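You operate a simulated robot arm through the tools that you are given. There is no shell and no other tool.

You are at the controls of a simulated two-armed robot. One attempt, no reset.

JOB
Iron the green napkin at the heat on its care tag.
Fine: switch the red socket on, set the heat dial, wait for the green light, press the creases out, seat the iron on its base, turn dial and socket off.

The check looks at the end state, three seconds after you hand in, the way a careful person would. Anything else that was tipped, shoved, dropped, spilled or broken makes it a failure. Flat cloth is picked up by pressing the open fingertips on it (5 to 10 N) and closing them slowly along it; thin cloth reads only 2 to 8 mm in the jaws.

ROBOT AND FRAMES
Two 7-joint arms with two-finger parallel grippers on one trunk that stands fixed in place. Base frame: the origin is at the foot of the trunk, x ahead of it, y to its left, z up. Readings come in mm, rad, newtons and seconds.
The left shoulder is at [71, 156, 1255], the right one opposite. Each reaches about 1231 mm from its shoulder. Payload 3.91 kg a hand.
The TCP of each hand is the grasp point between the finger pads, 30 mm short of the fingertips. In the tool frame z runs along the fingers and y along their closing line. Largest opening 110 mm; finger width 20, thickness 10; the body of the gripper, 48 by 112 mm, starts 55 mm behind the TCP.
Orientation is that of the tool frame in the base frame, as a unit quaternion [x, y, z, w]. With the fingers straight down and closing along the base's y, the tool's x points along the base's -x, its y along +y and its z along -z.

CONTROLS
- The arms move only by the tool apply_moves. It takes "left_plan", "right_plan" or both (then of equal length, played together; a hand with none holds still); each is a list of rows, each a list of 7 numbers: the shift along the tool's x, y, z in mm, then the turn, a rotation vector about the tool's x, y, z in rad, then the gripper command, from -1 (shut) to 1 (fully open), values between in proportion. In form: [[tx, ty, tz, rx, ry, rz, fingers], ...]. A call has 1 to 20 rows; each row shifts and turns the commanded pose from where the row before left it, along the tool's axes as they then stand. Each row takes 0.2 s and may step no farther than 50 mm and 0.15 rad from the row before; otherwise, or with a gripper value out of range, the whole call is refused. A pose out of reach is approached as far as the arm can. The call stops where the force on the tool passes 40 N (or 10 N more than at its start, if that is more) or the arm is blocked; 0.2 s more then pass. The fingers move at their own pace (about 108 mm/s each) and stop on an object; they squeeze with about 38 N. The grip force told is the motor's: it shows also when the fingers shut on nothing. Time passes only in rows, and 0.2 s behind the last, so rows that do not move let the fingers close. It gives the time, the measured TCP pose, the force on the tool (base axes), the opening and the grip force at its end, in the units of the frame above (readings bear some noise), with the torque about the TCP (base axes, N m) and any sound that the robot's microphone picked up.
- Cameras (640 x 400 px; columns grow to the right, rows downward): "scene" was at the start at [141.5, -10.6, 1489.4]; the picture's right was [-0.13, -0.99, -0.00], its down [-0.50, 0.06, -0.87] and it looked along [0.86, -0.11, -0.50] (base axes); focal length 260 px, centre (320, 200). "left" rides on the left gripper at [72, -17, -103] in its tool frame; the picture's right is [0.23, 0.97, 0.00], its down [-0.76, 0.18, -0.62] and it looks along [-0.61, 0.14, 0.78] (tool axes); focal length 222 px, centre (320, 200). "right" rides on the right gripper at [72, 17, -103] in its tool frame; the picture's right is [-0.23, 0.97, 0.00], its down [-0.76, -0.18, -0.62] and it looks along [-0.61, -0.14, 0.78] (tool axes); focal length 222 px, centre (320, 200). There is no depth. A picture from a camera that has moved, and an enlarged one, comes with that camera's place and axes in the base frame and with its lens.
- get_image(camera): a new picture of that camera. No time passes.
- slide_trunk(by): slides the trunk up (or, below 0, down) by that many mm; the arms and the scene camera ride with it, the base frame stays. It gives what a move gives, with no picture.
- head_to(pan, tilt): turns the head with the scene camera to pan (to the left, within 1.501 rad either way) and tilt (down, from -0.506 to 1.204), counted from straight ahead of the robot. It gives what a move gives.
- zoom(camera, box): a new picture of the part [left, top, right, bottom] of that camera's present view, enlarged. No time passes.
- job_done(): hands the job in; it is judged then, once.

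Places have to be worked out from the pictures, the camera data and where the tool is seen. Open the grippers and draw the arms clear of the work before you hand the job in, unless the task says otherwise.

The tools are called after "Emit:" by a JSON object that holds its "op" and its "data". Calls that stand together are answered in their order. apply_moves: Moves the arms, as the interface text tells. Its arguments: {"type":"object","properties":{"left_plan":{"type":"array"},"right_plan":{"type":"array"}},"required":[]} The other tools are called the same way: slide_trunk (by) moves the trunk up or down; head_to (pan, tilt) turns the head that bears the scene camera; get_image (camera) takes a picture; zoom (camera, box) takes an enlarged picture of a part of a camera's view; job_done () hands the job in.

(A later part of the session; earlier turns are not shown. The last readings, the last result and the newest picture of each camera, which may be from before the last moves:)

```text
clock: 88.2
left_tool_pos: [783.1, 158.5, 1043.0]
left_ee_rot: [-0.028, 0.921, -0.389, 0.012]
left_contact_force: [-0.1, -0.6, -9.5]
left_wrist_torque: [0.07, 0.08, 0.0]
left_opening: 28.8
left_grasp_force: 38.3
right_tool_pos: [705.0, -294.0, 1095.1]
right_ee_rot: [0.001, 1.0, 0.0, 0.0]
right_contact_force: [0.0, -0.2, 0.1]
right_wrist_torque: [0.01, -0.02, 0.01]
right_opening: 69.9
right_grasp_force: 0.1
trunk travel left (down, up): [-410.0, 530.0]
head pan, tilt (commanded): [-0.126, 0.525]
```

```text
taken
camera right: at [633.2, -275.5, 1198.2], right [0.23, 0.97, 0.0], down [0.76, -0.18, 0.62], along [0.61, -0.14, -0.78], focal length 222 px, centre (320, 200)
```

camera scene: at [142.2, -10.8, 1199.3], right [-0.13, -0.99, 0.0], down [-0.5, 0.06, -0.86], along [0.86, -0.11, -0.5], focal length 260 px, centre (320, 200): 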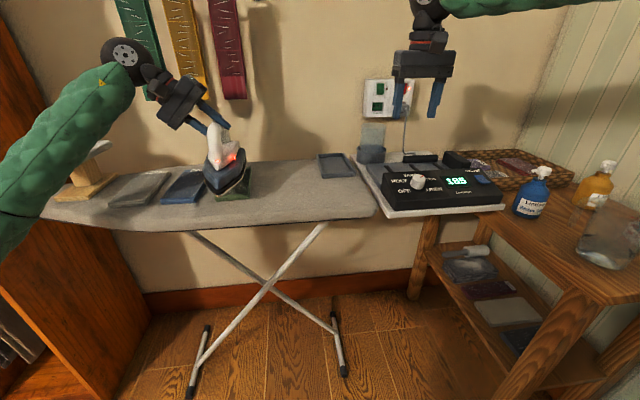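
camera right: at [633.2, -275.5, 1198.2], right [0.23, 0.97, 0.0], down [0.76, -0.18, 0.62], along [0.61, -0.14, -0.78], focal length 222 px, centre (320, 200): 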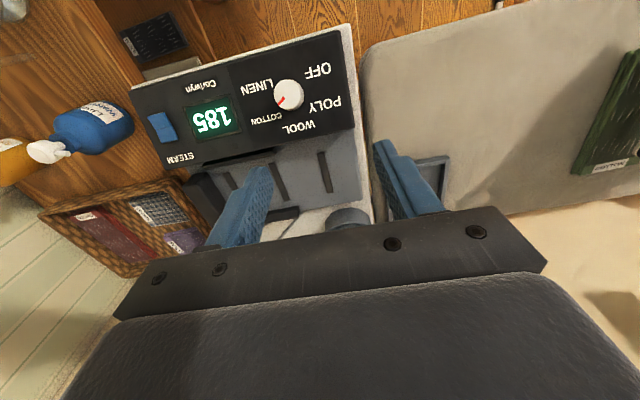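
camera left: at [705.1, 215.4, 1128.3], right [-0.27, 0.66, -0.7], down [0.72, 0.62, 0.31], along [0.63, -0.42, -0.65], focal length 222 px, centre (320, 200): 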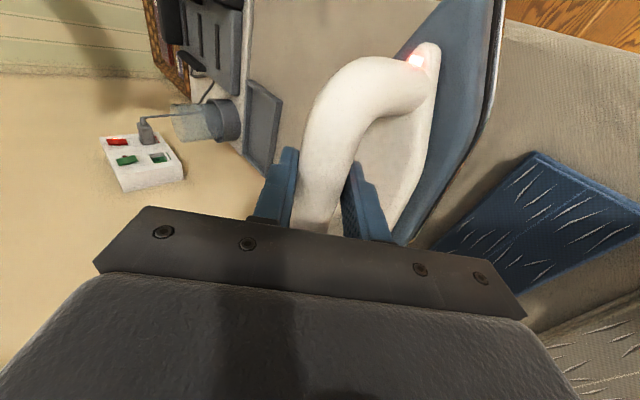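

Iron sits over the near half but ~10 mm too far left. I correct by (7,-10) and lower to just above the napkin, then look.

Emit:
{"op": "apply_moves", "data": {"left_plan": [[-6.4, -7.2, 7.5, 0, 0, 0, -1], [0, 12.6, 12.2, 0, 0, 0, -1], [0, 10.8, 10.4, 0, 0, 0, -1], [0, 0, 0, 0, 0, 0, -1]]}}

Emit:
{"op": "zoom", "data": {"camera": "scene", "box": [140, 90, 300, 230]}}

Emit:
{"op": "zoom", "data": {"camera": "left", "box": [250, 0, 600, 260]}}

```text
clock: 89.2
left_tool_pos: [788.5, 148.1, 1009.4]
left_ee_rot: [-0.029, 0.921, -0.389, 0.012]
left_contact_force: [0.2, 0.4, -10.1]
left_wrist_torque: [0.06, 0.05, -0.02]
left_opening: 28.7
left_grasp_force: 38.0
right_tool_pos: [705.0, -293.5, 1095.2]
right_ee_rot: [0.001, 1.0, 0.001, 0.0]
right_contact_force: [0.6, -0.2, -0.3]
right_wrist_torque: [-0.03, -0.05, 0.01]
right_opening: 69.8
right_grasp_force: 0.0
trunk travel left (down, up): [-410.0, 530.0]
head pan, tilt (commanded): [-0.126, 0.525]
```

```text
2.86 times, centred on (220, 160) of scene
camera zoom: at [142.1, -10.1, 1199.3], right [-0.13, -0.99, 0.0], down [-0.5, 0.06, -0.86], along [0.86, -0.11, -0.5], focal length 743 px, centre (606, 314)
```

zoom: 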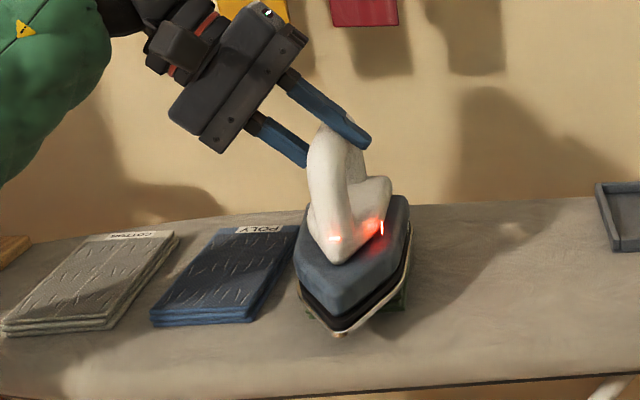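

```text
1.54 times, centred on (425, 130) of left
camera zoom: at [712.0, 205.8, 1094.8], right [-0.27, 0.66, -0.7], down [0.72, 0.62, 0.31], along [0.63, -0.42, -0.65], focal length 342 px, centre (158, 308)
```

zoom: 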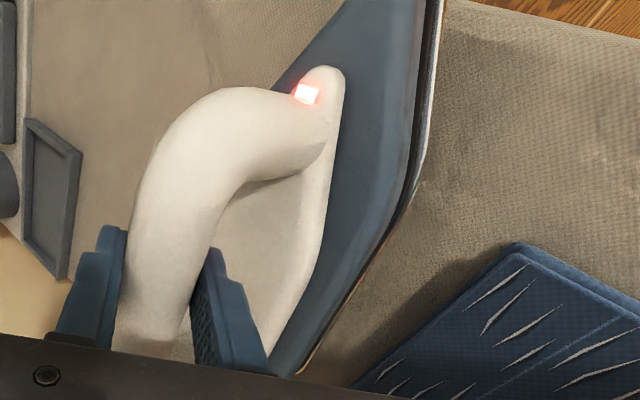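

Clear of the blue napkin. I lower in small steps until the sole presses.

Emit:
{"op": "apply_moves", "data": {"left_plan": [[0, 2.88, 2.78, 0, 0, 0, -1], [0, 2.88, 2.78, 0, 0, 0, -1], [0, 2.16, 2.09, 0, 0, 0, -1]]}}

Emit:
{"op": "apply_moves", "data": {"left_plan": [[0, 2.16, 2.09, 0, 0, 0, -1], [0, 0, 0, 0, 0, 0, -1]]}}

```text
clock: 90.0
left_tool_pos: [789.3, 148.5, 999.2]
left_ee_rot: [-0.029, 0.92, -0.39, 0.012]
left_contact_force: [1.5, -0.4, -8.0]
left_wrist_torque: [0.15, 0.11, -0.07]
left_opening: 28.8
left_grasp_force: 37.8
right_tool_pos: [704.4, -291.7, 1095.4]
right_ee_rot: [0.0, 1.0, 0.0, 0.001]
right_contact_force: [-0.7, -0.4, 0.4]
right_wrist_torque: [0.0, -0.01, -0.01]
right_opening: 69.7
right_grasp_force: 0.0
trunk travel left (down, up): [-410.0, 530.0]
head pan, tilt (commanded): [-0.126, 0.525]
```

```text
clock: 90.5
left_tool_pos: [787.3, 147.2, 999.4]
left_ee_rot: [-0.029, 0.92, -0.39, 0.013]
left_contact_force: [5.5, 1.0, 14.9]
left_wrist_torque: [0.22, 0.12, -0.01]
left_opening: 28.9
left_grasp_force: 38.0
right_tool_pos: [704.2, -293.0, 1095.3]
right_ee_rot: [0.001, 1.0, 0.001, 0.001]
right_contact_force: [-0.4, 0.3, -0.1]
right_wrist_torque: [0.02, 0.02, 0.0]
right_opening: 69.9
right_grasp_force: 0.1
trunk travel left (down, up): [-410.0, 530.0]
head pan, tilt (commanded): [-0.126, 0.525]
```

Pressing with about 25 N. I hold for a little over half a second, then lift and look at the creases.

Emit:
{"op": "apply_moves", "data": {"left_plan": [[0, 0, 0, 0, 0, 0, -1], [0, 0, 0, 0, 0, 0, -1], [0, 0, 0, 0, 0, 0, -1], [0, -7.2, -7, 0, 0, 0, -1], [0, -14.4, -13.9, 0, 0, 0, -1], [0, -25, -24.1, 0, 0, 0, -1]]}}

Emit:
{"op": "zoom", "data": {"camera": "scene", "box": [140, 90, 300, 230]}}

Emit:
{"op": "get_image", "data": {"camera": "right"}}

```text
clock: 92.0
left_tool_pos: [787.0, 146.9, 1062.4]
left_ee_rot: [-0.03, 0.921, -0.389, 0.011]
left_contact_force: [0.6, 0.3, -10.4]
left_wrist_torque: [0.03, 0.07, -0.01]
left_opening: 28.7
left_grasp_force: 38.3
right_tool_pos: [704.9, -292.8, 1094.3]
right_ee_rot: [0.0, 1.0, 0.001, 0.002]
right_contact_force: [0.3, -0.1, -0.3]
right_wrist_torque: [0.02, 0.03, 0.0]
right_opening: 70.1
right_grasp_force: 0.1
trunk travel left (down, up): [-410.0, 530.0]
head pan, tilt (commanded): [-0.126, 0.525]
```

```text
2.86 times, centred on (220, 160) of scene
camera zoom: at [141.9, -10.7, 1199.2], right [-0.13, -0.99, 0.0], down [-0.5, 0.06, -0.86], along [0.86, -0.11, -0.5], focal length 743 px, centre (606, 314)
```

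zoom: 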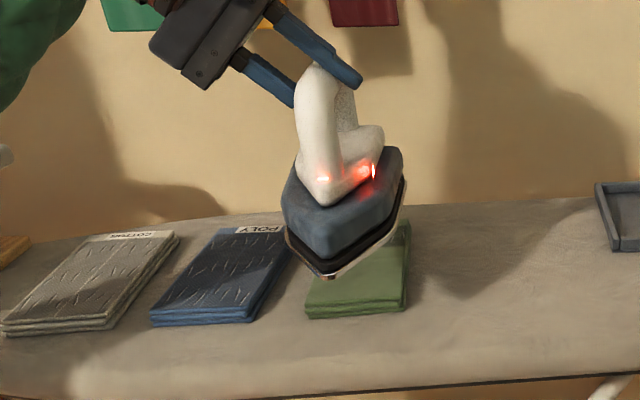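

```text
taken
camera right: at [632.9, -275.1, 1198.3], right [0.23, 0.97, 0.0], down [0.76, -0.18, 0.62], along [0.61, -0.14, -0.78], focal length 222 px, centre (320, 200)
```

right: 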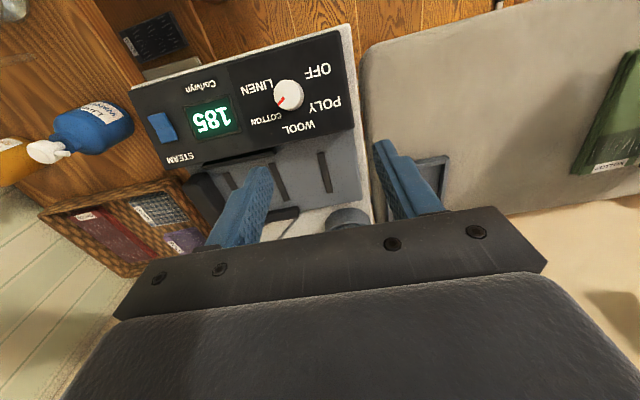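

The pressed near half has turned smooth and lighter. I shift 71 mm along the napkin and press the far half the same way.

Emit:
{"op": "apply_moves", "data": {"left_plan": [[-35.5, 0, 0, 0, 0, 0, -1], [-35.5, 0, 0, 0, 0, 0, -1], [0, 19.8, 19.1, 0, 0, 0, -1], [0, 18, 17.4, 0, 0, 0, -1], [0, 2.88, 2.78, 0, 0, 0, -1], [0, 2.16, 2.09, 0, 0, 0, -1], [0, 0, 0, 0, 0, 0, -1]]}}

Emit:
{"op": "zoom", "data": {"camera": "scene", "box": [140, 90, 300, 230]}}

```text
clock: 93.5
left_tool_pos: [858.6, 152.6, 1002.7]
left_ee_rot: [-0.029, 0.921, -0.389, 0.011]
left_contact_force: [-0.2, 0.2, -10.5]
left_wrist_torque: [0.06, 0.07, 0.01]
left_opening: 28.9
left_grasp_force: 37.9
right_tool_pos: [703.1, -293.1, 1095.7]
right_ee_rot: [0.0, 1.0, 0.002, 0.0]
right_contact_force: [-0.5, -0.4, -0.2]
right_wrist_torque: [0.02, 0.01, -0.01]
right_opening: 70.1
right_grasp_force: 0.1
trunk travel left (down, up): [-410.0, 530.0]
head pan, tilt (commanded): [-0.126, 0.525]
```

```text
2.86 times, centred on (220, 160) of scene
camera zoom: at [142.2, -10.2, 1199.3], right [-0.13, -0.99, 0.0], down [-0.5, 0.06, -0.86], along [0.86, -0.11, -0.5], focal length 743 px, centre (606, 314)
```

zoom: 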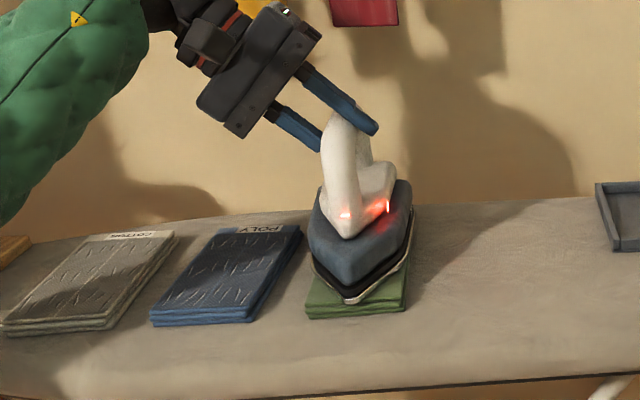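

Just above contact. I lower the last few millimetres and press.

Emit:
{"op": "apply_moves", "data": {"left_plan": [[0, 2.16, 2.09, 0, 0, 0, -1], [0, 2.16, 2.09, 0, 0, 0, -1], [0, 0, 0, 0, 0, 0, -1]]}}

```text
clock: 94.3
left_tool_pos: [859.1, 152.4, 1000.2]
left_ee_rot: [-0.029, 0.92, -0.391, 0.014]
left_contact_force: [12.2, 2.3, 22.5]
left_wrist_torque: [0.04, 0.62, -0.03]
left_opening: 28.6
left_grasp_force: 37.8
right_tool_pos: [704.5, -292.9, 1096.4]
right_ee_rot: [-0.001, 1.0, 0.0, 0.0]
right_contact_force: [0.0, 0.0, 0.5]
right_wrist_torque: [0.0, 0.04, 0.02]
right_opening: 70.0
right_grasp_force: 0.1
trunk travel left (down, up): [-410.0, 530.0]
head pan, tilt (commanded): [-0.126, 0.525]
```

About 32 N on the far half. I hold briefly, lift, and move the iron aside to the right to inspect the whole napkin.

Emit:
{"op": "apply_moves", "data": {"left_plan": [[0, 0, 0, 0, 0, 0, -1], [0, 0, 0, 0, 0, 0, -1], [0, -7.2, -7, 0, 0, 0, -1], [0, -14.4, -13.9, 0, 0, 0, -1], [0, -25, -24.1, 0, 0, 0, -1], [22, -27.7, 28.7, 0, 0, 0, -1], [22, -27.7, 28.7, 0, 0, 0, -1], [22, -27.7, 28.7, 0, 0, 0, -1]]}}

Emit:
{"op": "zoom", "data": {"camera": "scene", "box": [140, 90, 300, 230]}}

Emit:
{"op": "get_image", "data": {"camera": "left"}}

Emit:
{"op": "get_image", "data": {"camera": "right"}}

```text
clock: 96.2
left_tool_pos: [800.6, 27.7, 1059.7]
left_ee_rot: [-0.03, 0.921, -0.389, 0.011]
left_contact_force: [-0.1, 0.3, -10.5]
left_wrist_torque: [0.06, 0.07, -0.05]
left_opening: 29.0
left_grasp_force: 38.0
right_tool_pos: [704.3, -294.2, 1094.5]
right_ee_rot: [0.0, 1.0, 0.001, -0.001]
right_contact_force: [0.1, 0.5, -0.1]
right_wrist_torque: [-0.01, 0.03, -0.04]
right_opening: 70.0
right_grasp_force: 0.3
trunk travel left (down, up): [-410.0, 530.0]
head pan, tilt (commanded): [-0.126, 0.525]
```

```text
2.86 times, centred on (220, 160) of scene
camera zoom: at [142.3, -11.3, 1199.2], right [-0.12, -0.99, 0.0], down [-0.5, 0.06, -0.86], along [0.86, -0.11, -0.5], focal length 743 px, centre (606, 314)
```

zoom: 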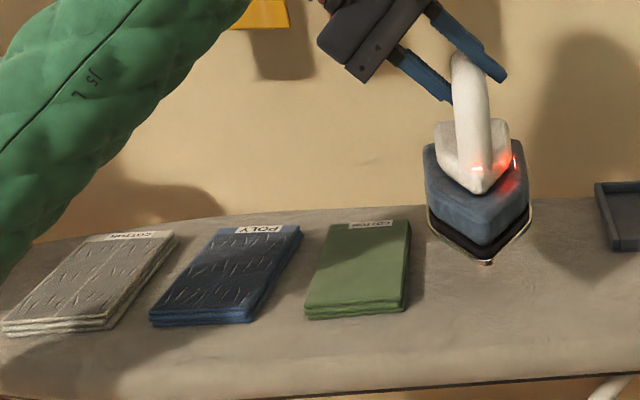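

```text
taken
camera left: at [724.8, 85.6, 1144.4], right [-0.27, 0.66, -0.7], down [0.72, 0.62, 0.31], along [0.63, -0.42, -0.65], focal length 222 px, centre (320, 200)
```

left: 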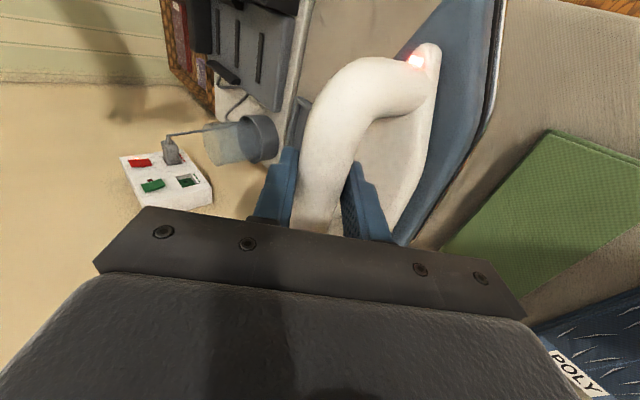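

```text
taken
camera right: at [633.5, -275.7, 1197.9], right [0.23, 0.97, 0.0], down [0.76, -0.18, 0.62], along [0.61, -0.14, -0.78], focal length 222 px, centre (320, 200)
```

right: 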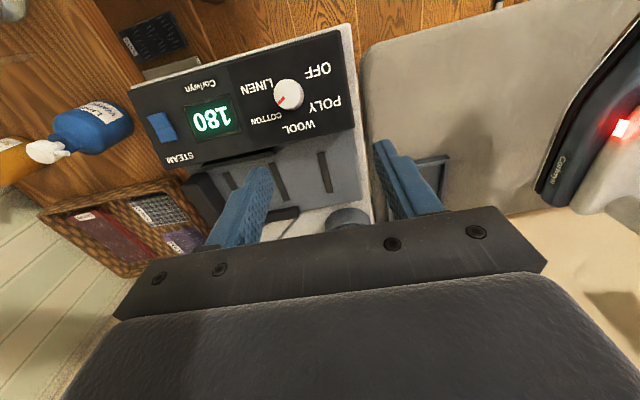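

The green napkin looks smooth throughout. I zoom in to confirm no crease is left.

Emit:
{"op": "zoom", "data": {"camera": "scene", "box": [205, 155, 260, 210]}}

Emit:
{"op": "zoom", "data": {"camera": "left", "box": [420, 110, 640, 330]}}

```text
7.27 times, centred on (232, 182) of scene
camera zoom: at [142.3, -11.3, 1199.2], right [-0.12, -0.99, 0.0], down [-0.5, 0.06, -0.86], along [0.86, -0.11, -0.5], focal length 1892 px, centre (956, 327)
```

zoom: 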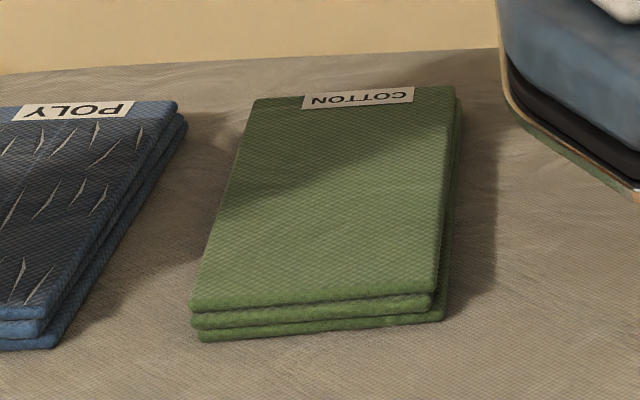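

```text
1.82 times, centred on (530, 220) of left
camera zoom: at [724.8, 85.6, 1144.4], right [-0.27, 0.66, -0.7], down [0.72, 0.62, 0.31], along [0.63, -0.42, -0.65], focal length 404 px, centre (-62, 164)
```

zoom: 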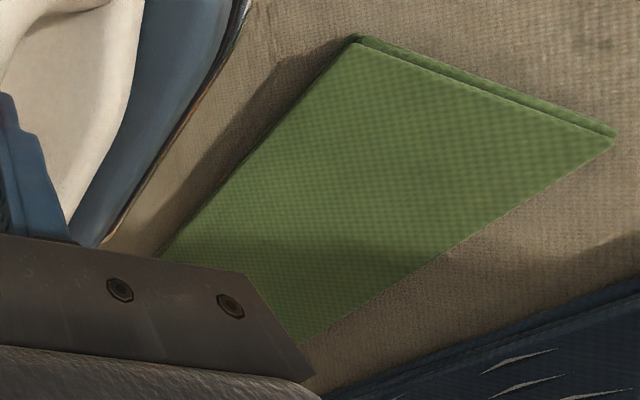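

Every crease is gone. I take the iron back over the hand-over spot on the bare board, squaring the yaw again.

Emit:
{"op": "apply_moves", "data": {"left_plan": [[0, 0, 0, 0, 0.0453, 0.0438, -1], [32.7, -20, 20.6, 0, 0, 0, -1], [32.7, -20, 20.6, 0, 0, 0, -1], [32.7, -20, 20.6, 0, 0, 0, -1], [0, 0, 0, 0, 0, 0, -1]]}}

```text
clock: 97.3
left_tool_pos: [703.7, -56.1, 1058.5]
left_ee_rot: [0.0, 0.921, -0.389, -0.002]
left_contact_force: [0.2, -0.1, -10.0]
left_wrist_torque: [0.05, 0.05, -0.01]
left_opening: 28.5
left_grasp_force: 38.3
right_tool_pos: [705.3, -291.5, 1094.9]
right_ee_rot: [0.0, 1.0, 0.0, 0.0]
right_contact_force: [0.7, 0.9, 0.8]
right_wrist_torque: [0.01, -0.02, 0.0]
right_opening: 69.8
right_grasp_force: 0.1
trunk travel left (down, up): [-410.0, 530.0]
head pan, tilt (commanded): [-0.126, 0.525]
```

On position. I lower it toward the board.

Emit:
{"op": "apply_moves", "data": {"left_plan": [[0, 12.3, 16.1, 0, 0, 0, -1], [0, 14.4, 13.9, 0, 0, 0, -1], [0, 10.8, 10.4, 0, 0, 0, -1], [0, 5.75, 5.56, 0, 0, 0, -1], [0, 0, 0, 0, 0, 0, -1]]}}

Emit:
{"op": "apply_moves", "data": {"left_plan": [[0, 2.88, 2.78, 0, 0, 0, -1], [0, 2.16, 2.09, 0, 0, 0, -1], [0, 0, 0, 0, 0, 0, -1]]}}

```text
clock: 98.5
left_tool_pos: [701.1, -59.5, 996.0]
left_ee_rot: [0.0, 0.921, -0.389, -0.001]
left_contact_force: [0.3, 0.9, -10.6]
left_wrist_torque: [0.05, 0.07, 0.01]
left_opening: 28.5
left_grasp_force: 38.1
right_tool_pos: [704.5, -292.7, 1094.9]
right_ee_rot: [0.0, 1.0, 0.001, 0.001]
right_contact_force: [-0.3, 0.1, -0.5]
right_wrist_torque: [-0.01, -0.02, 0.02]
right_opening: 69.9
right_grasp_force: 0.0
trunk travel left (down, up): [-410.0, 530.0]
head pan, tilt (commanded): [-0.126, 0.525]
```

```text
clock: 99.3
left_tool_pos: [703.4, -58.8, 990.1]
left_ee_rot: [0.0, 0.921, -0.39, -0.001]
left_contact_force: [-0.9, 0.3, -10.2]
left_wrist_torque: [0.03, 0.08, -0.01]
left_opening: 28.7
left_grasp_force: 37.8
right_tool_pos: [705.9, -293.2, 1094.6]
right_ee_rot: [0.001, 1.0, 0.0, 0.0]
right_contact_force: [-0.3, -0.6, -0.8]
right_wrist_torque: [0.0, 0.04, -0.02]
right_opening: 69.9
right_grasp_force: 0.0
trunk travel left (down, up): [-410.0, 530.0]
head pan, tilt (commanded): [-0.126, 0.525]
```

A few millimetres to go; I keep lowering gently.

Emit:
{"op": "apply_moves", "data": {"left_plan": [[0, 2.16, 2.09, 0, 0, 0, -1], [0, 2.16, 2.09, 0, 0, 0, -1], [0, 0, 0, 0, 0, 0, -1]]}}

Emit:
{"op": "apply_moves", "data": {"left_plan": [[0, 1.44, 1.39, 0, 0, 0, -1], [0, 0, 0, 0, 0, 0, -1]]}}

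```text
clock: 100.2
left_tool_pos: [703.1, -61.1, 984.3]
left_ee_rot: [0.0, 0.921, -0.389, 0.0]
left_contact_force: [0.9, -0.2, -6.1]
left_wrist_torque: [-0.18, -0.03, 0.09]
left_opening: 28.8
left_grasp_force: 38.0
right_tool_pos: [705.4, -292.7, 1094.5]
right_ee_rot: [0.0, 1.0, 0.0, 0.001]
right_contact_force: [0.9, -0.6, 0.4]
right_wrist_torque: [-0.01, 0.01, -0.01]
right_opening: 69.7
right_grasp_force: 0.1
trunk travel left (down, up): [-410.0, 530.0]
head pan, tilt (commanded): [-0.126, 0.525]
```

```text
clock: 100.8
left_tool_pos: [701.9, -60.4, 983.3]
left_ee_rot: [0.0, 0.921, -0.39, 0.001]
left_contact_force: [6.7, 0.0, 14.7]
left_wrist_torque: [0.04, -0.12, -0.02]
left_opening: 28.9
left_grasp_force: 37.8
right_tool_pos: [704.2, -292.3, 1095.1]
right_ee_rot: [-0.001, 1.0, 0.001, 0.0]
right_contact_force: [0.1, 0.6, -1.3]
right_wrist_torque: [-0.01, 0.06, -0.01]
right_opening: 69.8
right_grasp_force: 0.1
trunk travel left (down, up): [-410.0, 530.0]
head pan, tilt (commanded): [-0.126, 0.525]
```

It's down. I relax, open the left fingers and withdraw along their axis.

Emit:
{"op": "apply_moves", "data": {"left_plan": [[0, -1.08, -1.04, 0, 0, 0, -1], [0, 0, 0, 0, 0, 0, -0.4], [0, 0, 0, 0, 0, 0, -0.25], [0, 0, 0, 0, 0, 0, -0.15], [0, 0, -15, 0, 0, 0, -0.15], [0, 0, -30, 0, 0, 0, -0.15], [0, 0, -40, 0, 0, 0, -0.15], [0, 0, -40, 0, 0, 0, -0.15]]}}

Emit:
{"op": "get_image", "data": {"camera": "scene"}}

Emit:
{"op": "zoom", "data": {"camera": "scene", "box": [240, 80, 400, 230]}}

```text
clock: 102.5
left_tool_pos: [703.1, 30.3, 1069.6]
left_ee_rot: [0.0, 0.921, -0.391, -0.001]
left_contact_force: [0.0, -0.3, 0.5]
left_wrist_torque: [-0.01, -0.01, -0.03]
left_opening: 47.0
left_grasp_force: 0.2
right_tool_pos: [703.4, -293.8, 1096.1]
right_ee_rot: [0.001, 1.0, 0.001, 0.001]
right_contact_force: [-0.5, -0.6, 0.0]
right_wrist_torque: [-0.01, 0.0, 0.01]
right_opening: 70.1
right_grasp_force: 0.0
trunk travel left (down, up): [-410.0, 530.0]
head pan, tilt (commanded): [-0.126, 0.525]
```

```text
taken
camera scene: at [141.1, -10.2, 1199.4], right [-0.13, -0.99, 0.0], down [-0.5, 0.06, -0.87], along [0.86, -0.11, -0.5], focal length 260 px, centre (320, 200)
```

scene: 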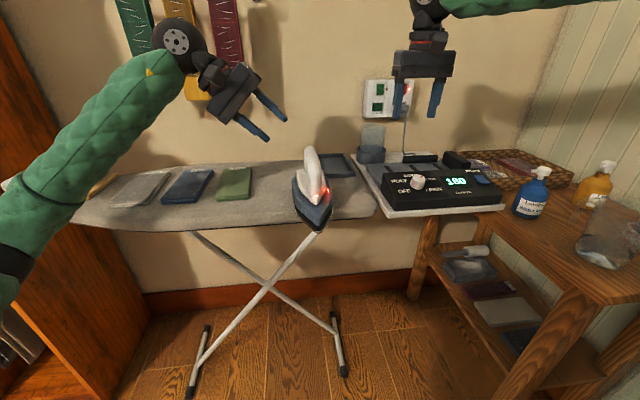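

```text
2.67 times, centred on (320, 155) of scene
camera zoom: at [141.1, -10.2, 1199.4], right [-0.13, -0.99, 0.0], down [-0.5, 0.06, -0.87], along [0.86, -0.11, -0.5], focal length 694 px, centre (320, 320)
```

zoom: 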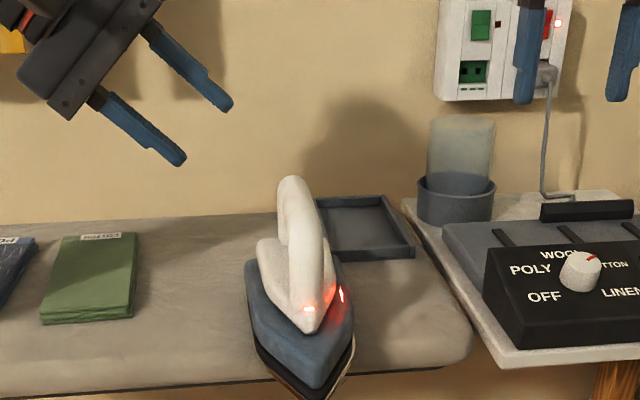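

Iron stands safely again. I take the left hand away and bring the right hand over the handle.

Emit:
{"op": "apply_moves", "data": {"left_plan": [[-15, 15.3, -37.4, 0, 0, 0, -0.15], [-15, 15.3, -37.4, 0, 0, 0, -0.15], [-15, 15.3, -37.4, 0, 0, 0, -0.15], [-15, 15.3, -37.4, 0, 0, 0, -0.15], [0, 0, 0, 0, 0, 0, -0.15], [0, 0, 0, 0, 0, 0, -0.15], [0, 0, 0, 0, 0, 0, -0.15]], "right_plan": [[0, 38, 0, 0, 0, 0, 0.27], [0, 38, 0, 0, 0, 0, 0.27], [0, 38, 0, 0, 0, 0, 0.27], [0, 38, 0, 0, 0, 0, 0.27], [0, 38, 0, 0, 0, 0, 0.27], [0, 37, 0, 0, 0, 0, 0.27], [0, 0, 10, 0, 0, 0, 0.27]]}}

Emit:
{"op": "zoom", "data": {"camera": "right", "box": [180, 0, 460, 240]}}

Emit:
{"op": "zoom", "data": {"camera": "scene", "box": [240, 80, 400, 230]}}

```text
clock: 104.2
left_tool_pos: [760.0, 179.7, 1132.0]
left_ee_rot: [0.001, 0.921, -0.389, 0.0]
left_contact_force: [-0.5, 0.2, 0.7]
left_wrist_torque: [-0.01, -0.05, -0.01]
left_opening: 46.6
left_grasp_force: 0.1
right_tool_pos: [702.3, -70.5, 1089.7]
right_ee_rot: [0.002, 1.0, 0.001, 0.001]
right_contact_force: [0.4, 0.1, -0.2]
right_wrist_torque: [0.0, -0.04, 0.0]
right_opening: 69.9
right_grasp_force: 0.1
right hand out of reach, approached as far as the arm can: row 6
trunk travel left (down, up): [-410.0, 530.0]
head pan, tilt (commanded): [-0.126, 0.525]
```

```text
1.67 times, centred on (320, 120) of right
camera zoom: at [631.2, -51.4, 1192.7], right [0.23, 0.97, 0.0], down [0.76, -0.18, 0.62], along [0.61, -0.14, -0.78], focal length 370 px, centre (320, 333)
```

zoom: 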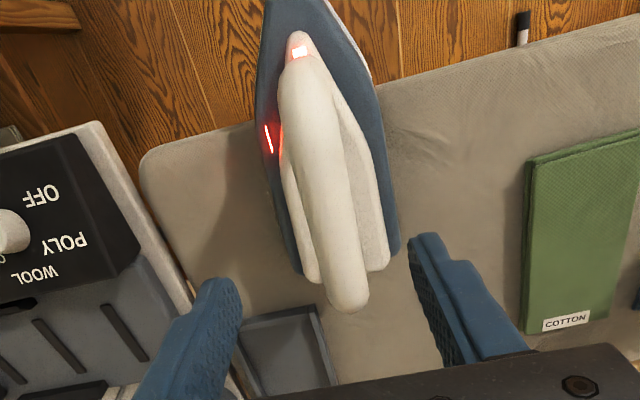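

```text
2.67 times, centred on (320, 155) of scene
camera zoom: at [140.9, -10.6, 1199.5], right [-0.13, -0.99, 0.0], down [-0.5, 0.06, -0.87], along [0.86, -0.11, -0.5], focal length 694 px, centre (320, 320)
```

zoom: 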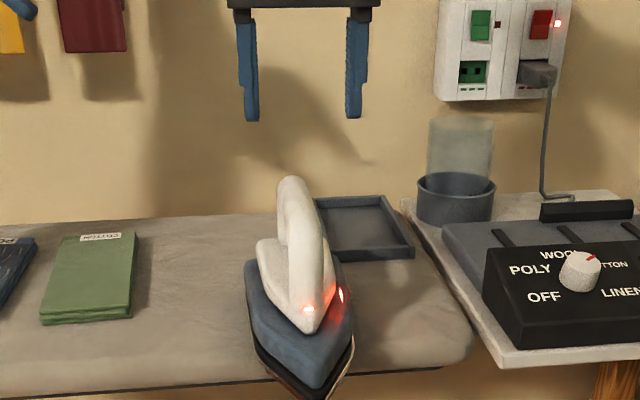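

The bar is at about y=-64.5. I descend around it, shifting 5.5 mm left once lower where the reach allows.

Emit:
{"op": "apply_moves", "data": {"right_plan": [[0, 0, 40, 0, 0, 0, 0.27], [0, 0, 40, 0, 0, 0, 0.27], [0, 5.5, 15, 0, 0, 0, 0.27], [0, 0, 15, 0, 0, 0, 0.27], [0, 0, 11.7, 0, 0, 0, 0.27], [0, 0, 0, 0, 0, 0, 0.27]]}}

Emit:
{"op": "zoom", "data": {"camera": "right", "box": [180, 0, 460, 240]}}

Emit:
{"op": "zoom", "data": {"camera": "scene", "box": [260, 100, 380, 220]}}

```text
clock: 105.5
left_tool_pos: [761.7, 180.1, 1132.2]
left_ee_rot: [0.0, 0.921, -0.389, 0.0]
left_contact_force: [-0.2, -0.2, -0.1]
left_wrist_torque: [-0.01, -0.01, 0.01]
left_opening: 46.9
left_grasp_force: 0.0
right_tool_pos: [703.4, -61.2, 966.3]
right_ee_rot: [0.0, 1.0, 0.002, 0.001]
right_contact_force: [-0.8, -0.6, -0.3]
right_wrist_torque: [-0.01, -0.03, 0.02]
right_opening: 69.8
right_grasp_force: 0.1
trunk travel left (down, up): [-410.0, 530.0]
head pan, tilt (commanded): [-0.126, 0.525]
```

```text
1.67 times, centred on (320, 120) of right
camera zoom: at [631.1, -44.9, 1070.7], right [0.23, 0.97, 0.0], down [0.76, -0.18, 0.62], along [0.61, -0.14, -0.78], focal length 370 px, centre (320, 333)
```

zoom: 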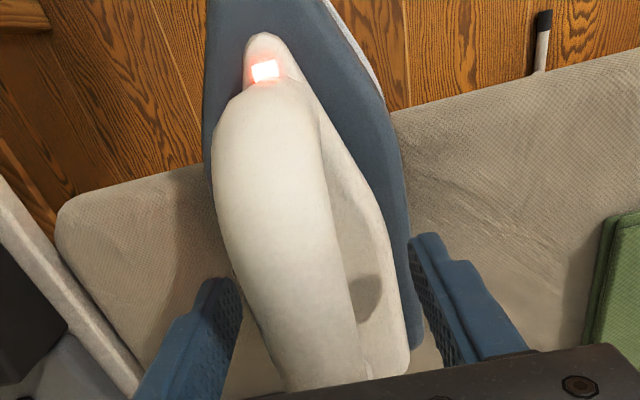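

```text
3.33 times, centred on (320, 160) of scene
camera zoom: at [141.3, -10.2, 1199.4], right [-0.13, -0.99, 0.0], down [-0.5, 0.06, -0.87], along [0.86, -0.11, -0.5], focal length 867 px, centre (320, 333)
```

zoom: 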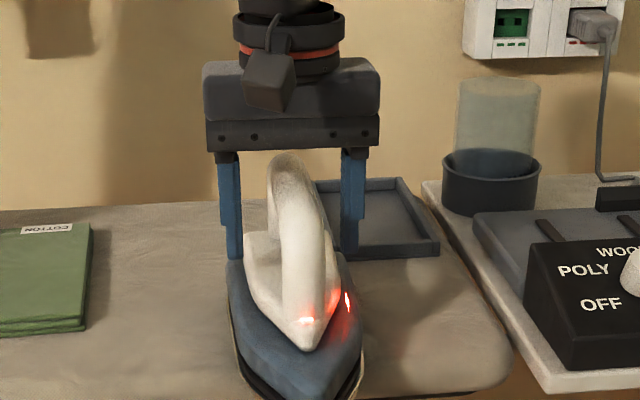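

Centred. I close the right fingers in stages.

Emit:
{"op": "apply_moves", "data": {"right_plan": [[0, 0, 0, 0, 0, 0, 0.0], [0, 0, 0, 0, 0, 0, -0.3], [0, 0, 0, 0, 0, 0, -0.4], [0, 0, 0, 0, 0, 0, -0.45], [0, 0, 0, 0, 0, 0, -0.6], [0, 0, 0, 0, 0, 0, -1], [0, 0, 0, 0, 0, 0, -1]]}}

```text
clock: 107.2
left_tool_pos: [761.9, 180.9, 1132.2]
left_ee_rot: [0.0, 0.921, -0.39, 0.0]
left_contact_force: [0.6, -0.4, 0.5]
left_wrist_torque: [0.0, 0.01, 0.0]
left_opening: 46.8
left_grasp_force: 0.1
right_tool_pos: [703.5, -63.4, 970.0]
right_ee_rot: [0.001, 1.0, 0.001, 0.001]
right_contact_force: [0.0, -5.6, 0.6]
right_wrist_torque: [-0.07, 0.02, 0.0]
right_opening: 28.7
right_grasp_force: 38.4
trunk travel left (down, up): [-410.0, 530.0]
head pan, tilt (commanded): [-0.126, 0.525]
```

Regripped at 28.7 mm. I lift it and move right, away from the reach limit.

Emit:
{"op": "apply_moves", "data": {"right_plan": [[0, 0, -8, 0, 0, 0, -1], [0, 0, -20, 0, 0, 0, -1], [0, 0, -30, 0, 0, 0, -1], [0, -20, -25, 0, 0, 0, -1], [0, -42, -5, 0, 0, 0, -1], [0, -42, 0, 0, 0, 0, -1], [0, -42, 0, 0, 0, 0, -1], [0, -42, 0, 0, 0, 0, -1], [0, 0, 0, 0, 0, 0, -1]]}}

Emit:
{"op": "get_image", "data": {"camera": "scene"}}

```text
clock: 109.2
left_tool_pos: [762.9, 182.0, 1131.0]
left_ee_rot: [0.0, 0.921, -0.39, 0.0]
left_contact_force: [-0.9, 0.7, 0.7]
left_wrist_torque: [0.01, 0.01, 0.01]
left_opening: 47.1
left_grasp_force: 0.1
right_tool_pos: [703.5, -248.8, 1054.3]
right_ee_rot: [0.0, 1.0, 0.0, -0.001]
right_contact_force: [0.4, 0.5, -10.5]
right_wrist_torque: [0.04, 0.05, 0.02]
right_opening: 28.9
right_grasp_force: 37.9
trunk travel left (down, up): [-410.0, 530.0]
head pan, tilt (commanded): [-0.126, 0.525]
```

```text
taken
camera scene: at [142.5, -9.8, 1199.2], right [-0.12, -0.99, 0.0], down [-0.5, 0.06, -0.86], along [0.86, -0.11, -0.5], focal length 260 px, centre (320, 200)
```

scene: 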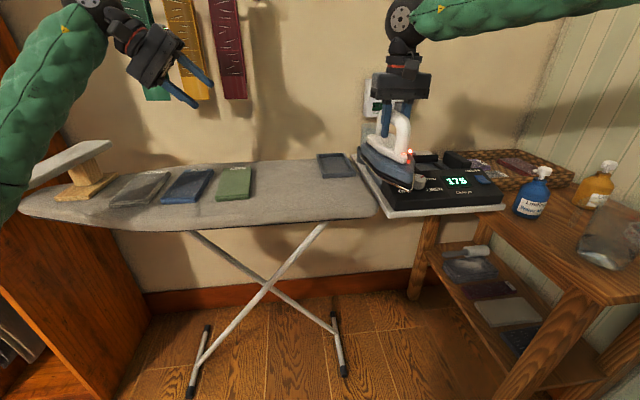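

Now I raise the trunk back to its original height; both hands have free space above.

Emit:
{"op": "slide_trunk", "data": {"by": 290}}

Emit:
{"op": "get_image", "data": {"camera": "scene"}}

```text
clock: 112.1
left_tool_pos: [764.2, 179.9, 1421.3]
left_ee_rot: [-0.001, 0.921, -0.389, -0.001]
left_contact_force: [0.3, 1.0, 0.8]
left_wrist_torque: [-0.02, 0.0, 0.01]
left_opening: 46.8
left_grasp_force: 0.0
right_tool_pos: [703.5, -249.8, 1344.9]
right_ee_rot: [0.0, 1.0, 0.001, -0.001]
right_contact_force: [-0.3, 0.8, -9.8]
right_wrist_torque: [0.01, 0.05, 0.02]
right_opening: 28.7
right_grasp_force: 37.8
trunk travel left (down, up): [-700.0, 240.0]
head pan, tilt (commanded): [-0.126, 0.525]
```

```text
taken
camera scene: at [142.7, -10.6, 1489.2], right [-0.13, -0.99, 0.0], down [-0.5, 0.06, -0.86], along [0.86, -0.11, -0.5], focal length 260 px, centre (320, 200)
```

scene: 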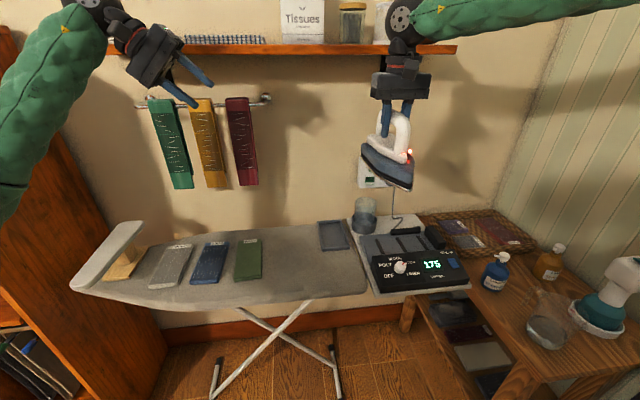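

Back at full height. I bring the iron down to z≈1180 near (710,-389) where the quarter turn is known to work, and start turning.

Emit:
{"op": "apply_moves", "data": {"right_plan": [[-1.2, -27.8, 33, 0, 0, 0, -1], [-1.2, -27.8, 33, 0, 0, 0, -1], [-1.2, -27.8, 33, 0, 0, 0, -1], [-1.2, -27.8, 33, 0, 0, 0, -1], [-1.2, -27.8, 33, 0, 0, 0, -1], [0, 0, 0, 0, 0, 0.13, -1], [0, 0, 0, 0, 0, 0.13, -1], [0, 0, 0, 0, 0, 0.13, -1]]}}

Emit:
{"op": "apply_moves", "data": {"right_plan": [[0, 0, 0, 0, 0, 0.13, -1], [0, 0, 0, 0, 0, 0.13, -1], [0, 0, 0, 0, 0, 0.13, -1]]}}

Emit:
{"op": "apply_moves", "data": {"right_plan": [[0, 0, 0, 0, 0, 0.13, -1], [0, 0, 0, 0, 0, 0.13, -1], [0, 0, 0, 0, 0, 0.13, -1]]}}

```text
clock: 113.9
left_tool_pos: [762.0, 179.1, 1421.6]
left_ee_rot: [0.0, 0.921, -0.389, -0.001]
left_contact_force: [-0.1, 0.3, -0.1]
left_wrist_torque: [-0.03, -0.02, 0.03]
left_opening: 46.9
left_grasp_force: 0.0
right_tool_pos: [709.4, -389.3, 1181.1]
right_ee_rot: [0.195, 0.981, 0.0, 0.0]
right_contact_force: [-0.5, -0.1, -9.9]
right_wrist_torque: [0.01, 0.03, 0.01]
right_opening: 28.4
right_grasp_force: 38.3
trunk travel left (down, up): [-700.0, 240.0]
head pan, tilt (commanded): [-0.126, 0.525]
```

```text
clock: 114.7
left_tool_pos: [762.6, 180.4, 1421.5]
left_ee_rot: [-0.001, 0.921, -0.389, -0.001]
left_contact_force: [0.2, -0.9, -0.2]
left_wrist_torque: [-0.01, -0.03, -0.02]
left_opening: 47.1
left_grasp_force: 0.1
right_tool_pos: [709.8, -387.9, 1180.2]
right_ee_rot: [0.381, 0.924, 0.001, 0.0]
right_contact_force: [-0.6, -0.1, -10.2]
right_wrist_torque: [0.02, 0.06, 0.04]
right_opening: 28.5
right_grasp_force: 37.5
trunk travel left (down, up): [-700.0, 240.0]
head pan, tilt (commanded): [-0.126, 0.525]
```

```text
clock: 115.5
left_tool_pos: [761.6, 179.6, 1421.6]
left_ee_rot: [-0.001, 0.921, -0.39, -0.001]
left_contact_force: [-0.1, 0.3, -0.3]
left_wrist_torque: [0.01, -0.01, 0.02]
left_opening: 46.8
left_grasp_force: 0.0
right_tool_pos: [709.4, -388.7, 1179.3]
right_ee_rot: [0.553, 0.833, 0.001, 0.0]
right_contact_force: [-0.7, 0.5, -9.8]
right_wrist_torque: [0.06, -0.01, 0.02]
right_opening: 28.6
right_grasp_force: 38.1
trunk travel left (down, up): [-700.0, 240.0]
head pan, tilt (commanded): [-0.126, 0.525]
```

Turning fine (1.17 rad). I finish the quarter turn and move above the base.

Emit:
{"op": "apply_moves", "data": {"right_plan": [[0, 0, 0, 0, 0, 0.133, -1], [0, 0, 0, 0, 0, 0.133, -1], [0, 0, 0, 0, 0, 0.133, -1], [0, 0, 0, 0, 0, 0, -1]]}}

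Emit:
{"op": "apply_moves", "data": {"right_plan": [[-5, 38.7, 10, 0, 0, 0, -1], [-5, 38.7, 20, 0, 0, 0, -1], [-5, 38.7, 20, 0, 0, 0, -1], [0, 0, 20, 0, 0, 0, -1], [0, 0, 0, 0, 0, 0, -1]]}}

Emit:
{"op": "get_image", "data": {"camera": "scene"}}

Emit:
{"op": "get_image", "data": {"camera": "right"}}

```text
clock: 116.5
left_tool_pos: [762.5, 180.6, 1420.7]
left_ee_rot: [-0.001, 0.921, -0.389, -0.001]
left_contact_force: [-0.4, -0.3, 0.5]
left_wrist_torque: [-0.01, 0.01, -0.01]
left_opening: 47.1
left_grasp_force: 0.1
right_tool_pos: [709.8, -387.6, 1179.6]
right_ee_rot: [0.708, 0.707, 0.0, 0.001]
right_contact_force: [-0.2, -0.2, -10.1]
right_wrist_torque: [0.04, 0.0, 0.0]
right_opening: 28.9
right_grasp_force: 37.8
trunk travel left (down, up): [-700.0, 240.0]
head pan, tilt (commanded): [-0.126, 0.525]
```

```text
clock: 117.7
left_tool_pos: [762.7, 178.4, 1421.7]
left_ee_rot: [0.0, 0.921, -0.389, -0.002]
left_contact_force: [0.3, 0.6, 0.4]
left_wrist_torque: [0.01, 0.01, -0.01]
left_opening: 46.7
left_grasp_force: 0.0
right_tool_pos: [826.5, -402.0, 1108.8]
right_ee_rot: [0.706, 0.708, 0.002, 0.0]
right_contact_force: [-0.6, 0.8, -10.3]
right_wrist_torque: [0.08, -0.04, 0.01]
right_opening: 28.6
right_grasp_force: 37.8
trunk travel left (down, up): [-700.0, 240.0]
head pan, tilt (commanded): [-0.126, 0.525]
```

```text
taken
camera scene: at [142.2, -10.5, 1489.3], right [-0.12, -0.99, 0.0], down [-0.5, 0.06, -0.86], along [0.86, -0.11, -0.5], focal length 260 px, centre (320, 200)
```

scene: 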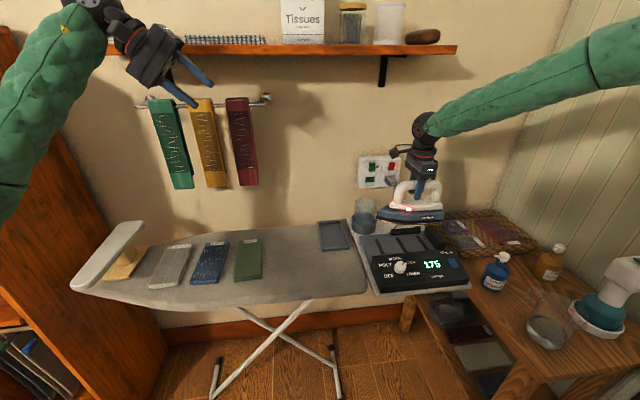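

```text
taken
camera right: at [843.4, -328.7, 1212.9], right [0.97, -0.23, 0.0], down [-0.18, -0.76, 0.62], along [-0.14, -0.61, -0.78], focal length 222 px, centre (320, 200)
```

right: 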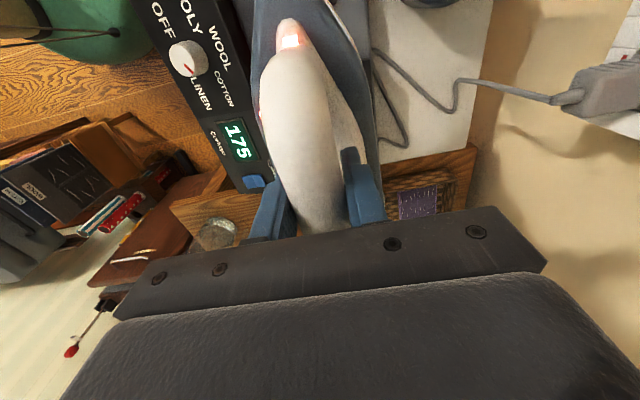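

Nearly over the base. I idle briefly to average the pose reading before lowering to the recorded seat pose (825,-403.8,992).

Emit:
{"op": "apply_moves", "data": {"right_plan": [[0, 0, 0, 0, 0, 0, -1]]}}

Emit:
{"op": "apply_moves", "data": {"right_plan": [[0, 0, 0, 0, 0, 0, -1]]}}

Emit:
{"op": "zoom", "data": {"camera": "scene", "box": [350, 170, 490, 280]}}

```text
clock: 118.1
left_tool_pos: [762.1, 179.4, 1420.8]
left_ee_rot: [-0.001, 0.921, -0.389, -0.001]
left_contact_force: [1.0, -0.6, 0.4]
left_wrist_torque: [-0.02, 0.0, 0.02]
left_opening: 47.0
left_grasp_force: 0.1
right_tool_pos: [825.9, -402.0, 1109.9]
right_ee_rot: [0.706, 0.708, 0.001, 0.0]
right_contact_force: [-0.8, 0.1, -10.1]
right_wrist_torque: [0.05, -0.03, -0.02]
right_opening: 28.8
right_grasp_force: 38.2
trunk travel left (down, up): [-700.0, 240.0]
head pan, tilt (commanded): [-0.126, 0.525]
```

```text
clock: 118.5
left_tool_pos: [762.1, 179.4, 1421.8]
left_ee_rot: [0.0, 0.921, -0.389, 0.0]
left_contact_force: [-0.7, -0.2, 0.2]
left_wrist_torque: [0.01, -0.02, -0.02]
left_opening: 46.7
left_grasp_force: 0.1
right_tool_pos: [825.4, -402.6, 1109.5]
right_ee_rot: [0.707, 0.708, 0.001, -0.001]
right_contact_force: [0.0, -0.2, -10.3]
right_wrist_torque: [0.03, -0.03, -0.04]
right_opening: 28.6
right_grasp_force: 37.9
trunk travel left (down, up): [-700.0, 240.0]
head pan, tilt (commanded): [-0.126, 0.525]
```

```text
3.64 times, centred on (420, 225) of scene
camera zoom: at [142.9, -10.9, 1489.2], right [-0.13, -0.99, 0.0], down [-0.5, 0.06, -0.86], along [0.86, -0.11, -0.5], focal length 946 px, centre (-44, 109)
```

zoom: 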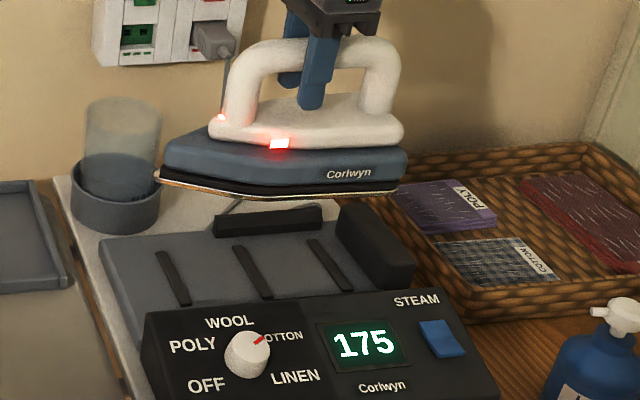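

Seat pose is 1.6 mm further right; I correct and lower toward the base.

Emit:
{"op": "apply_moves", "data": {"right_plan": [[-1.6, -0.5, 30, 0, 0, 0, -1], [0, 0, 30, 0, 0, 0, -1], [0, 0, 25, 0, 0, 0, -1], [0, 0, 12, 0, 0, 0, -1], [0, 0, 7, 0, 0, 0, -1], [0, 0, 0, 0, 0, 0, -1]]}}

Emit:
{"op": "zoom", "data": {"camera": "scene", "box": [350, 170, 490, 280]}}

Emit:
{"op": "get_image", "data": {"camera": "right"}}

```text
clock: 119.9
left_tool_pos: [761.2, 179.1, 1420.8]
left_ee_rot: [-0.001, 0.921, -0.388, -0.001]
left_contact_force: [0.6, -1.0, 0.5]
left_wrist_torque: [-0.02, -0.05, -0.02]
left_opening: 46.8
left_grasp_force: 0.1
right_tool_pos: [825.5, -404.6, 1005.5]
right_ee_rot: [0.707, 0.707, 0.0, -0.001]
right_contact_force: [0.6, 0.4, -10.4]
right_wrist_torque: [0.05, 0.01, -0.04]
right_opening: 28.8
right_grasp_force: 37.6
trunk travel left (down, up): [-700.0, 240.0]
head pan, tilt (commanded): [-0.126, 0.525]
```

```text
3.64 times, centred on (420, 225) of scene
camera zoom: at [142.7, -10.8, 1489.2], right [-0.13, -0.99, 0.0], down [-0.5, 0.06, -0.86], along [0.86, -0.11, -0.5], focal length 946 px, centre (-44, 109)
```

zoom: 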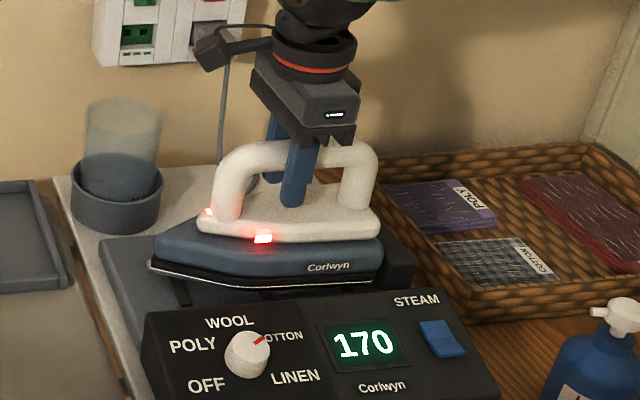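

```text
taken
camera right: at [843.4, -332.0, 1109.3], right [0.97, -0.23, 0.0], down [-0.18, -0.76, 0.62], along [-0.14, -0.61, -0.78], focal length 222 px, centre (320, 200)
```

right: 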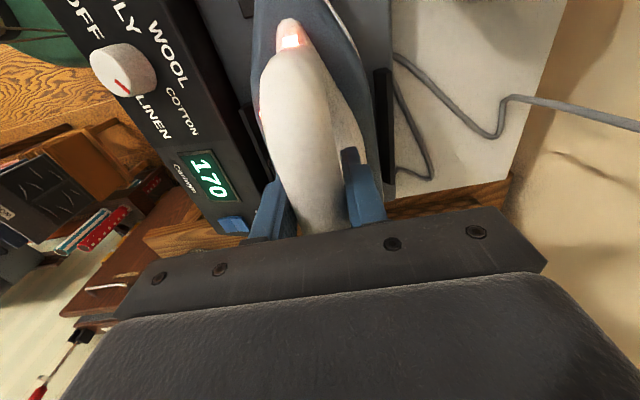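

Compared with the original seated picture the iron is about 3.5 mm further right, so I shift 3 mm left and lower to contact.

Emit:
{"op": "apply_moves", "data": {"right_plan": [[3, 0, 0, 0, 0, 0, -1], [0, 0, 3, 0, 0, 0, -1], [0, 0, 3, 0, 0, 0, -1], [0, 0, 2, 0, 0, 0, -1], [0, 0, 0, 0, 0, 0, -1]]}}

Emit:
{"op": "apply_moves", "data": {"right_plan": [[0, 0, 2, 0, 0, 0, -1], [0, 0, 2, 0, 0, 0, -1], [0, 0, 0, 0, 0, 0, -1]]}}

```text
clock: 121.1
left_tool_pos: [762.3, 180.2, 1421.1]
left_ee_rot: [0.0, 0.921, -0.389, -0.002]
left_contact_force: [0.2, 0.2, -0.1]
left_wrist_torque: [0.0, -0.04, -0.01]
left_opening: 46.7
left_grasp_force: 0.1
right_tool_pos: [824.8, -401.9, 997.5]
right_ee_rot: [0.707, 0.708, 0.001, -0.001]
right_contact_force: [0.3, 0.3, -10.3]
right_wrist_torque: [0.04, -0.01, 0.0]
right_opening: 28.7
right_grasp_force: 37.9
trunk travel left (down, up): [-700.0, 240.0]
head pan, tilt (commanded): [-0.126, 0.525]
```

```text
clock: 121.9
left_tool_pos: [762.9, 179.8, 1421.3]
left_ee_rot: [0.0, 0.921, -0.389, -0.001]
left_contact_force: [-0.5, -0.8, -0.3]
left_wrist_torque: [-0.01, -0.03, -0.01]
left_opening: 46.9
left_grasp_force: 0.0
right_tool_pos: [825.4, -402.9, 993.5]
right_ee_rot: [0.707, 0.707, 0.001, 0.0]
right_contact_force: [0.6, -0.9, -7.3]
right_wrist_torque: [-0.24, -0.19, 0.01]
right_opening: 28.7
right_grasp_force: 38.1
trunk travel left (down, up): [-700.0, 240.0]
head pan, tilt (commanded): [-0.126, 0.525]
```

Touching the base (load falling). I lower the last millimetre or two and check the fit.

Emit:
{"op": "apply_moves", "data": {"right_plan": [[0, 0, 1.5, 0, 0, 0, -1], [0, 0, 0, 0, 0, 0, -1]]}}

Emit:
{"op": "zoom", "data": {"camera": "scene", "box": [350, 170, 490, 280]}}

```text
clock: 122.5
left_tool_pos: [761.3, 179.8, 1422.1]
left_ee_rot: [0.0, 0.921, -0.389, 0.0]
left_contact_force: [0.7, 0.1, -0.2]
left_wrist_torque: [-0.03, 0.0, 0.0]
left_opening: 47.0
left_grasp_force: 0.1
right_tool_pos: [825.0, -401.7, 993.4]
right_ee_rot: [0.707, 0.707, 0.001, 0.0]
right_contact_force: [-1.3, -0.6, 1.3]
right_wrist_torque: [-0.89, -0.32, -0.09]
right_opening: 28.8
right_grasp_force: 37.9
trunk travel left (down, up): [-700.0, 240.0]
head pan, tilt (commanded): [-0.126, 0.525]
```

```text
3.64 times, centred on (420, 225) of scene
camera zoom: at [141.3, -10.2, 1489.5], right [-0.13, -0.99, 0.0], down [-0.5, 0.06, -0.87], along [0.86, -0.11, -0.5], focal length 946 px, centre (-44, 109)
```

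zoom: 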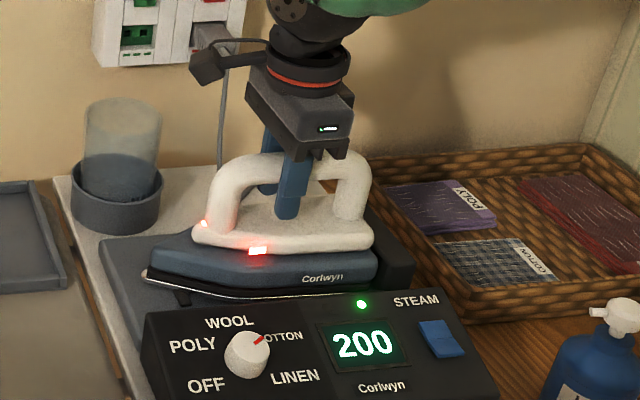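

The base recognises the iron (200, green) and its position matches the original picture. I open the fingers slowly so it settles, then check.

Emit:
{"op": "apply_moves", "data": {"right_plan": [[0, 0, 0.8, 0, 0, 0, -1], [0, 0, 0, 0, 0, 0, -0.46], [0, 0, 0, 0, 0, 0, -0.4], [0, 0, 0, 0, 0, 0, -0.2], [0, 0, 0, 0, 0, 0, 0.1], [0, 0, 0, 0, 0, 0, 0.27], [0, 0, 0, 0, 0, 0, 0.27]]}}

Emit:
{"op": "zoom", "data": {"camera": "scene", "box": [350, 170, 490, 280]}}

Emit:
{"op": "get_image", "data": {"camera": "right"}}

```text
clock: 124.1
left_tool_pos: [760.7, 179.7, 1423.2]
left_ee_rot: [0.0, 0.921, -0.389, 0.0]
left_contact_force: [-0.3, 0.5, 0.8]
left_wrist_torque: [0.01, 0.0, 0.03]
left_opening: 47.0
left_grasp_force: 0.0
right_tool_pos: [824.4, -401.7, 992.3]
right_ee_rot: [0.706, 0.708, 0.001, 0.0]
right_contact_force: [0.4, -0.4, 0.1]
right_wrist_torque: [0.01, -0.01, -0.01]
right_opening: 70.0
right_grasp_force: 0.1
trunk travel left (down, up): [-700.0, 240.0]
head pan, tilt (commanded): [-0.126, 0.525]
```

```text
3.64 times, centred on (420, 225) of scene
camera zoom: at [141.8, -10.4, 1489.3], right [-0.13, -0.99, 0.0], down [-0.5, 0.06, -0.87], along [0.86, -0.11, -0.5], focal length 946 px, centre (-44, 109)
```

zoom: 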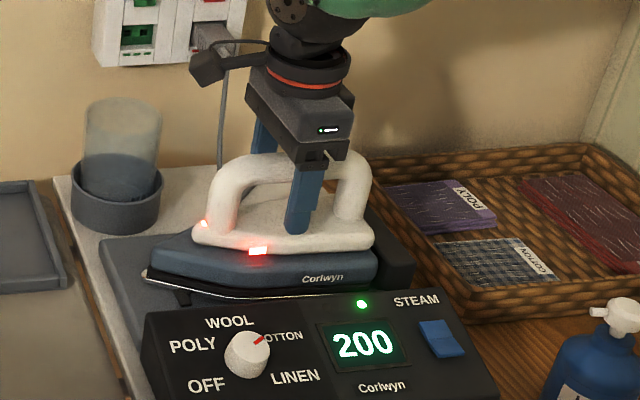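

```text
taken
camera right: at [842.6, -329.0, 1095.4], right [0.97, -0.23, 0.0], down [-0.18, -0.76, 0.62], along [-0.14, -0.61, -0.78], focal length 222 px, centre (320, 200)
```

right: 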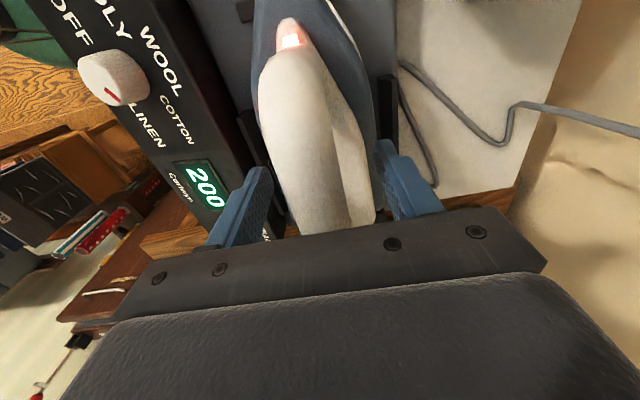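

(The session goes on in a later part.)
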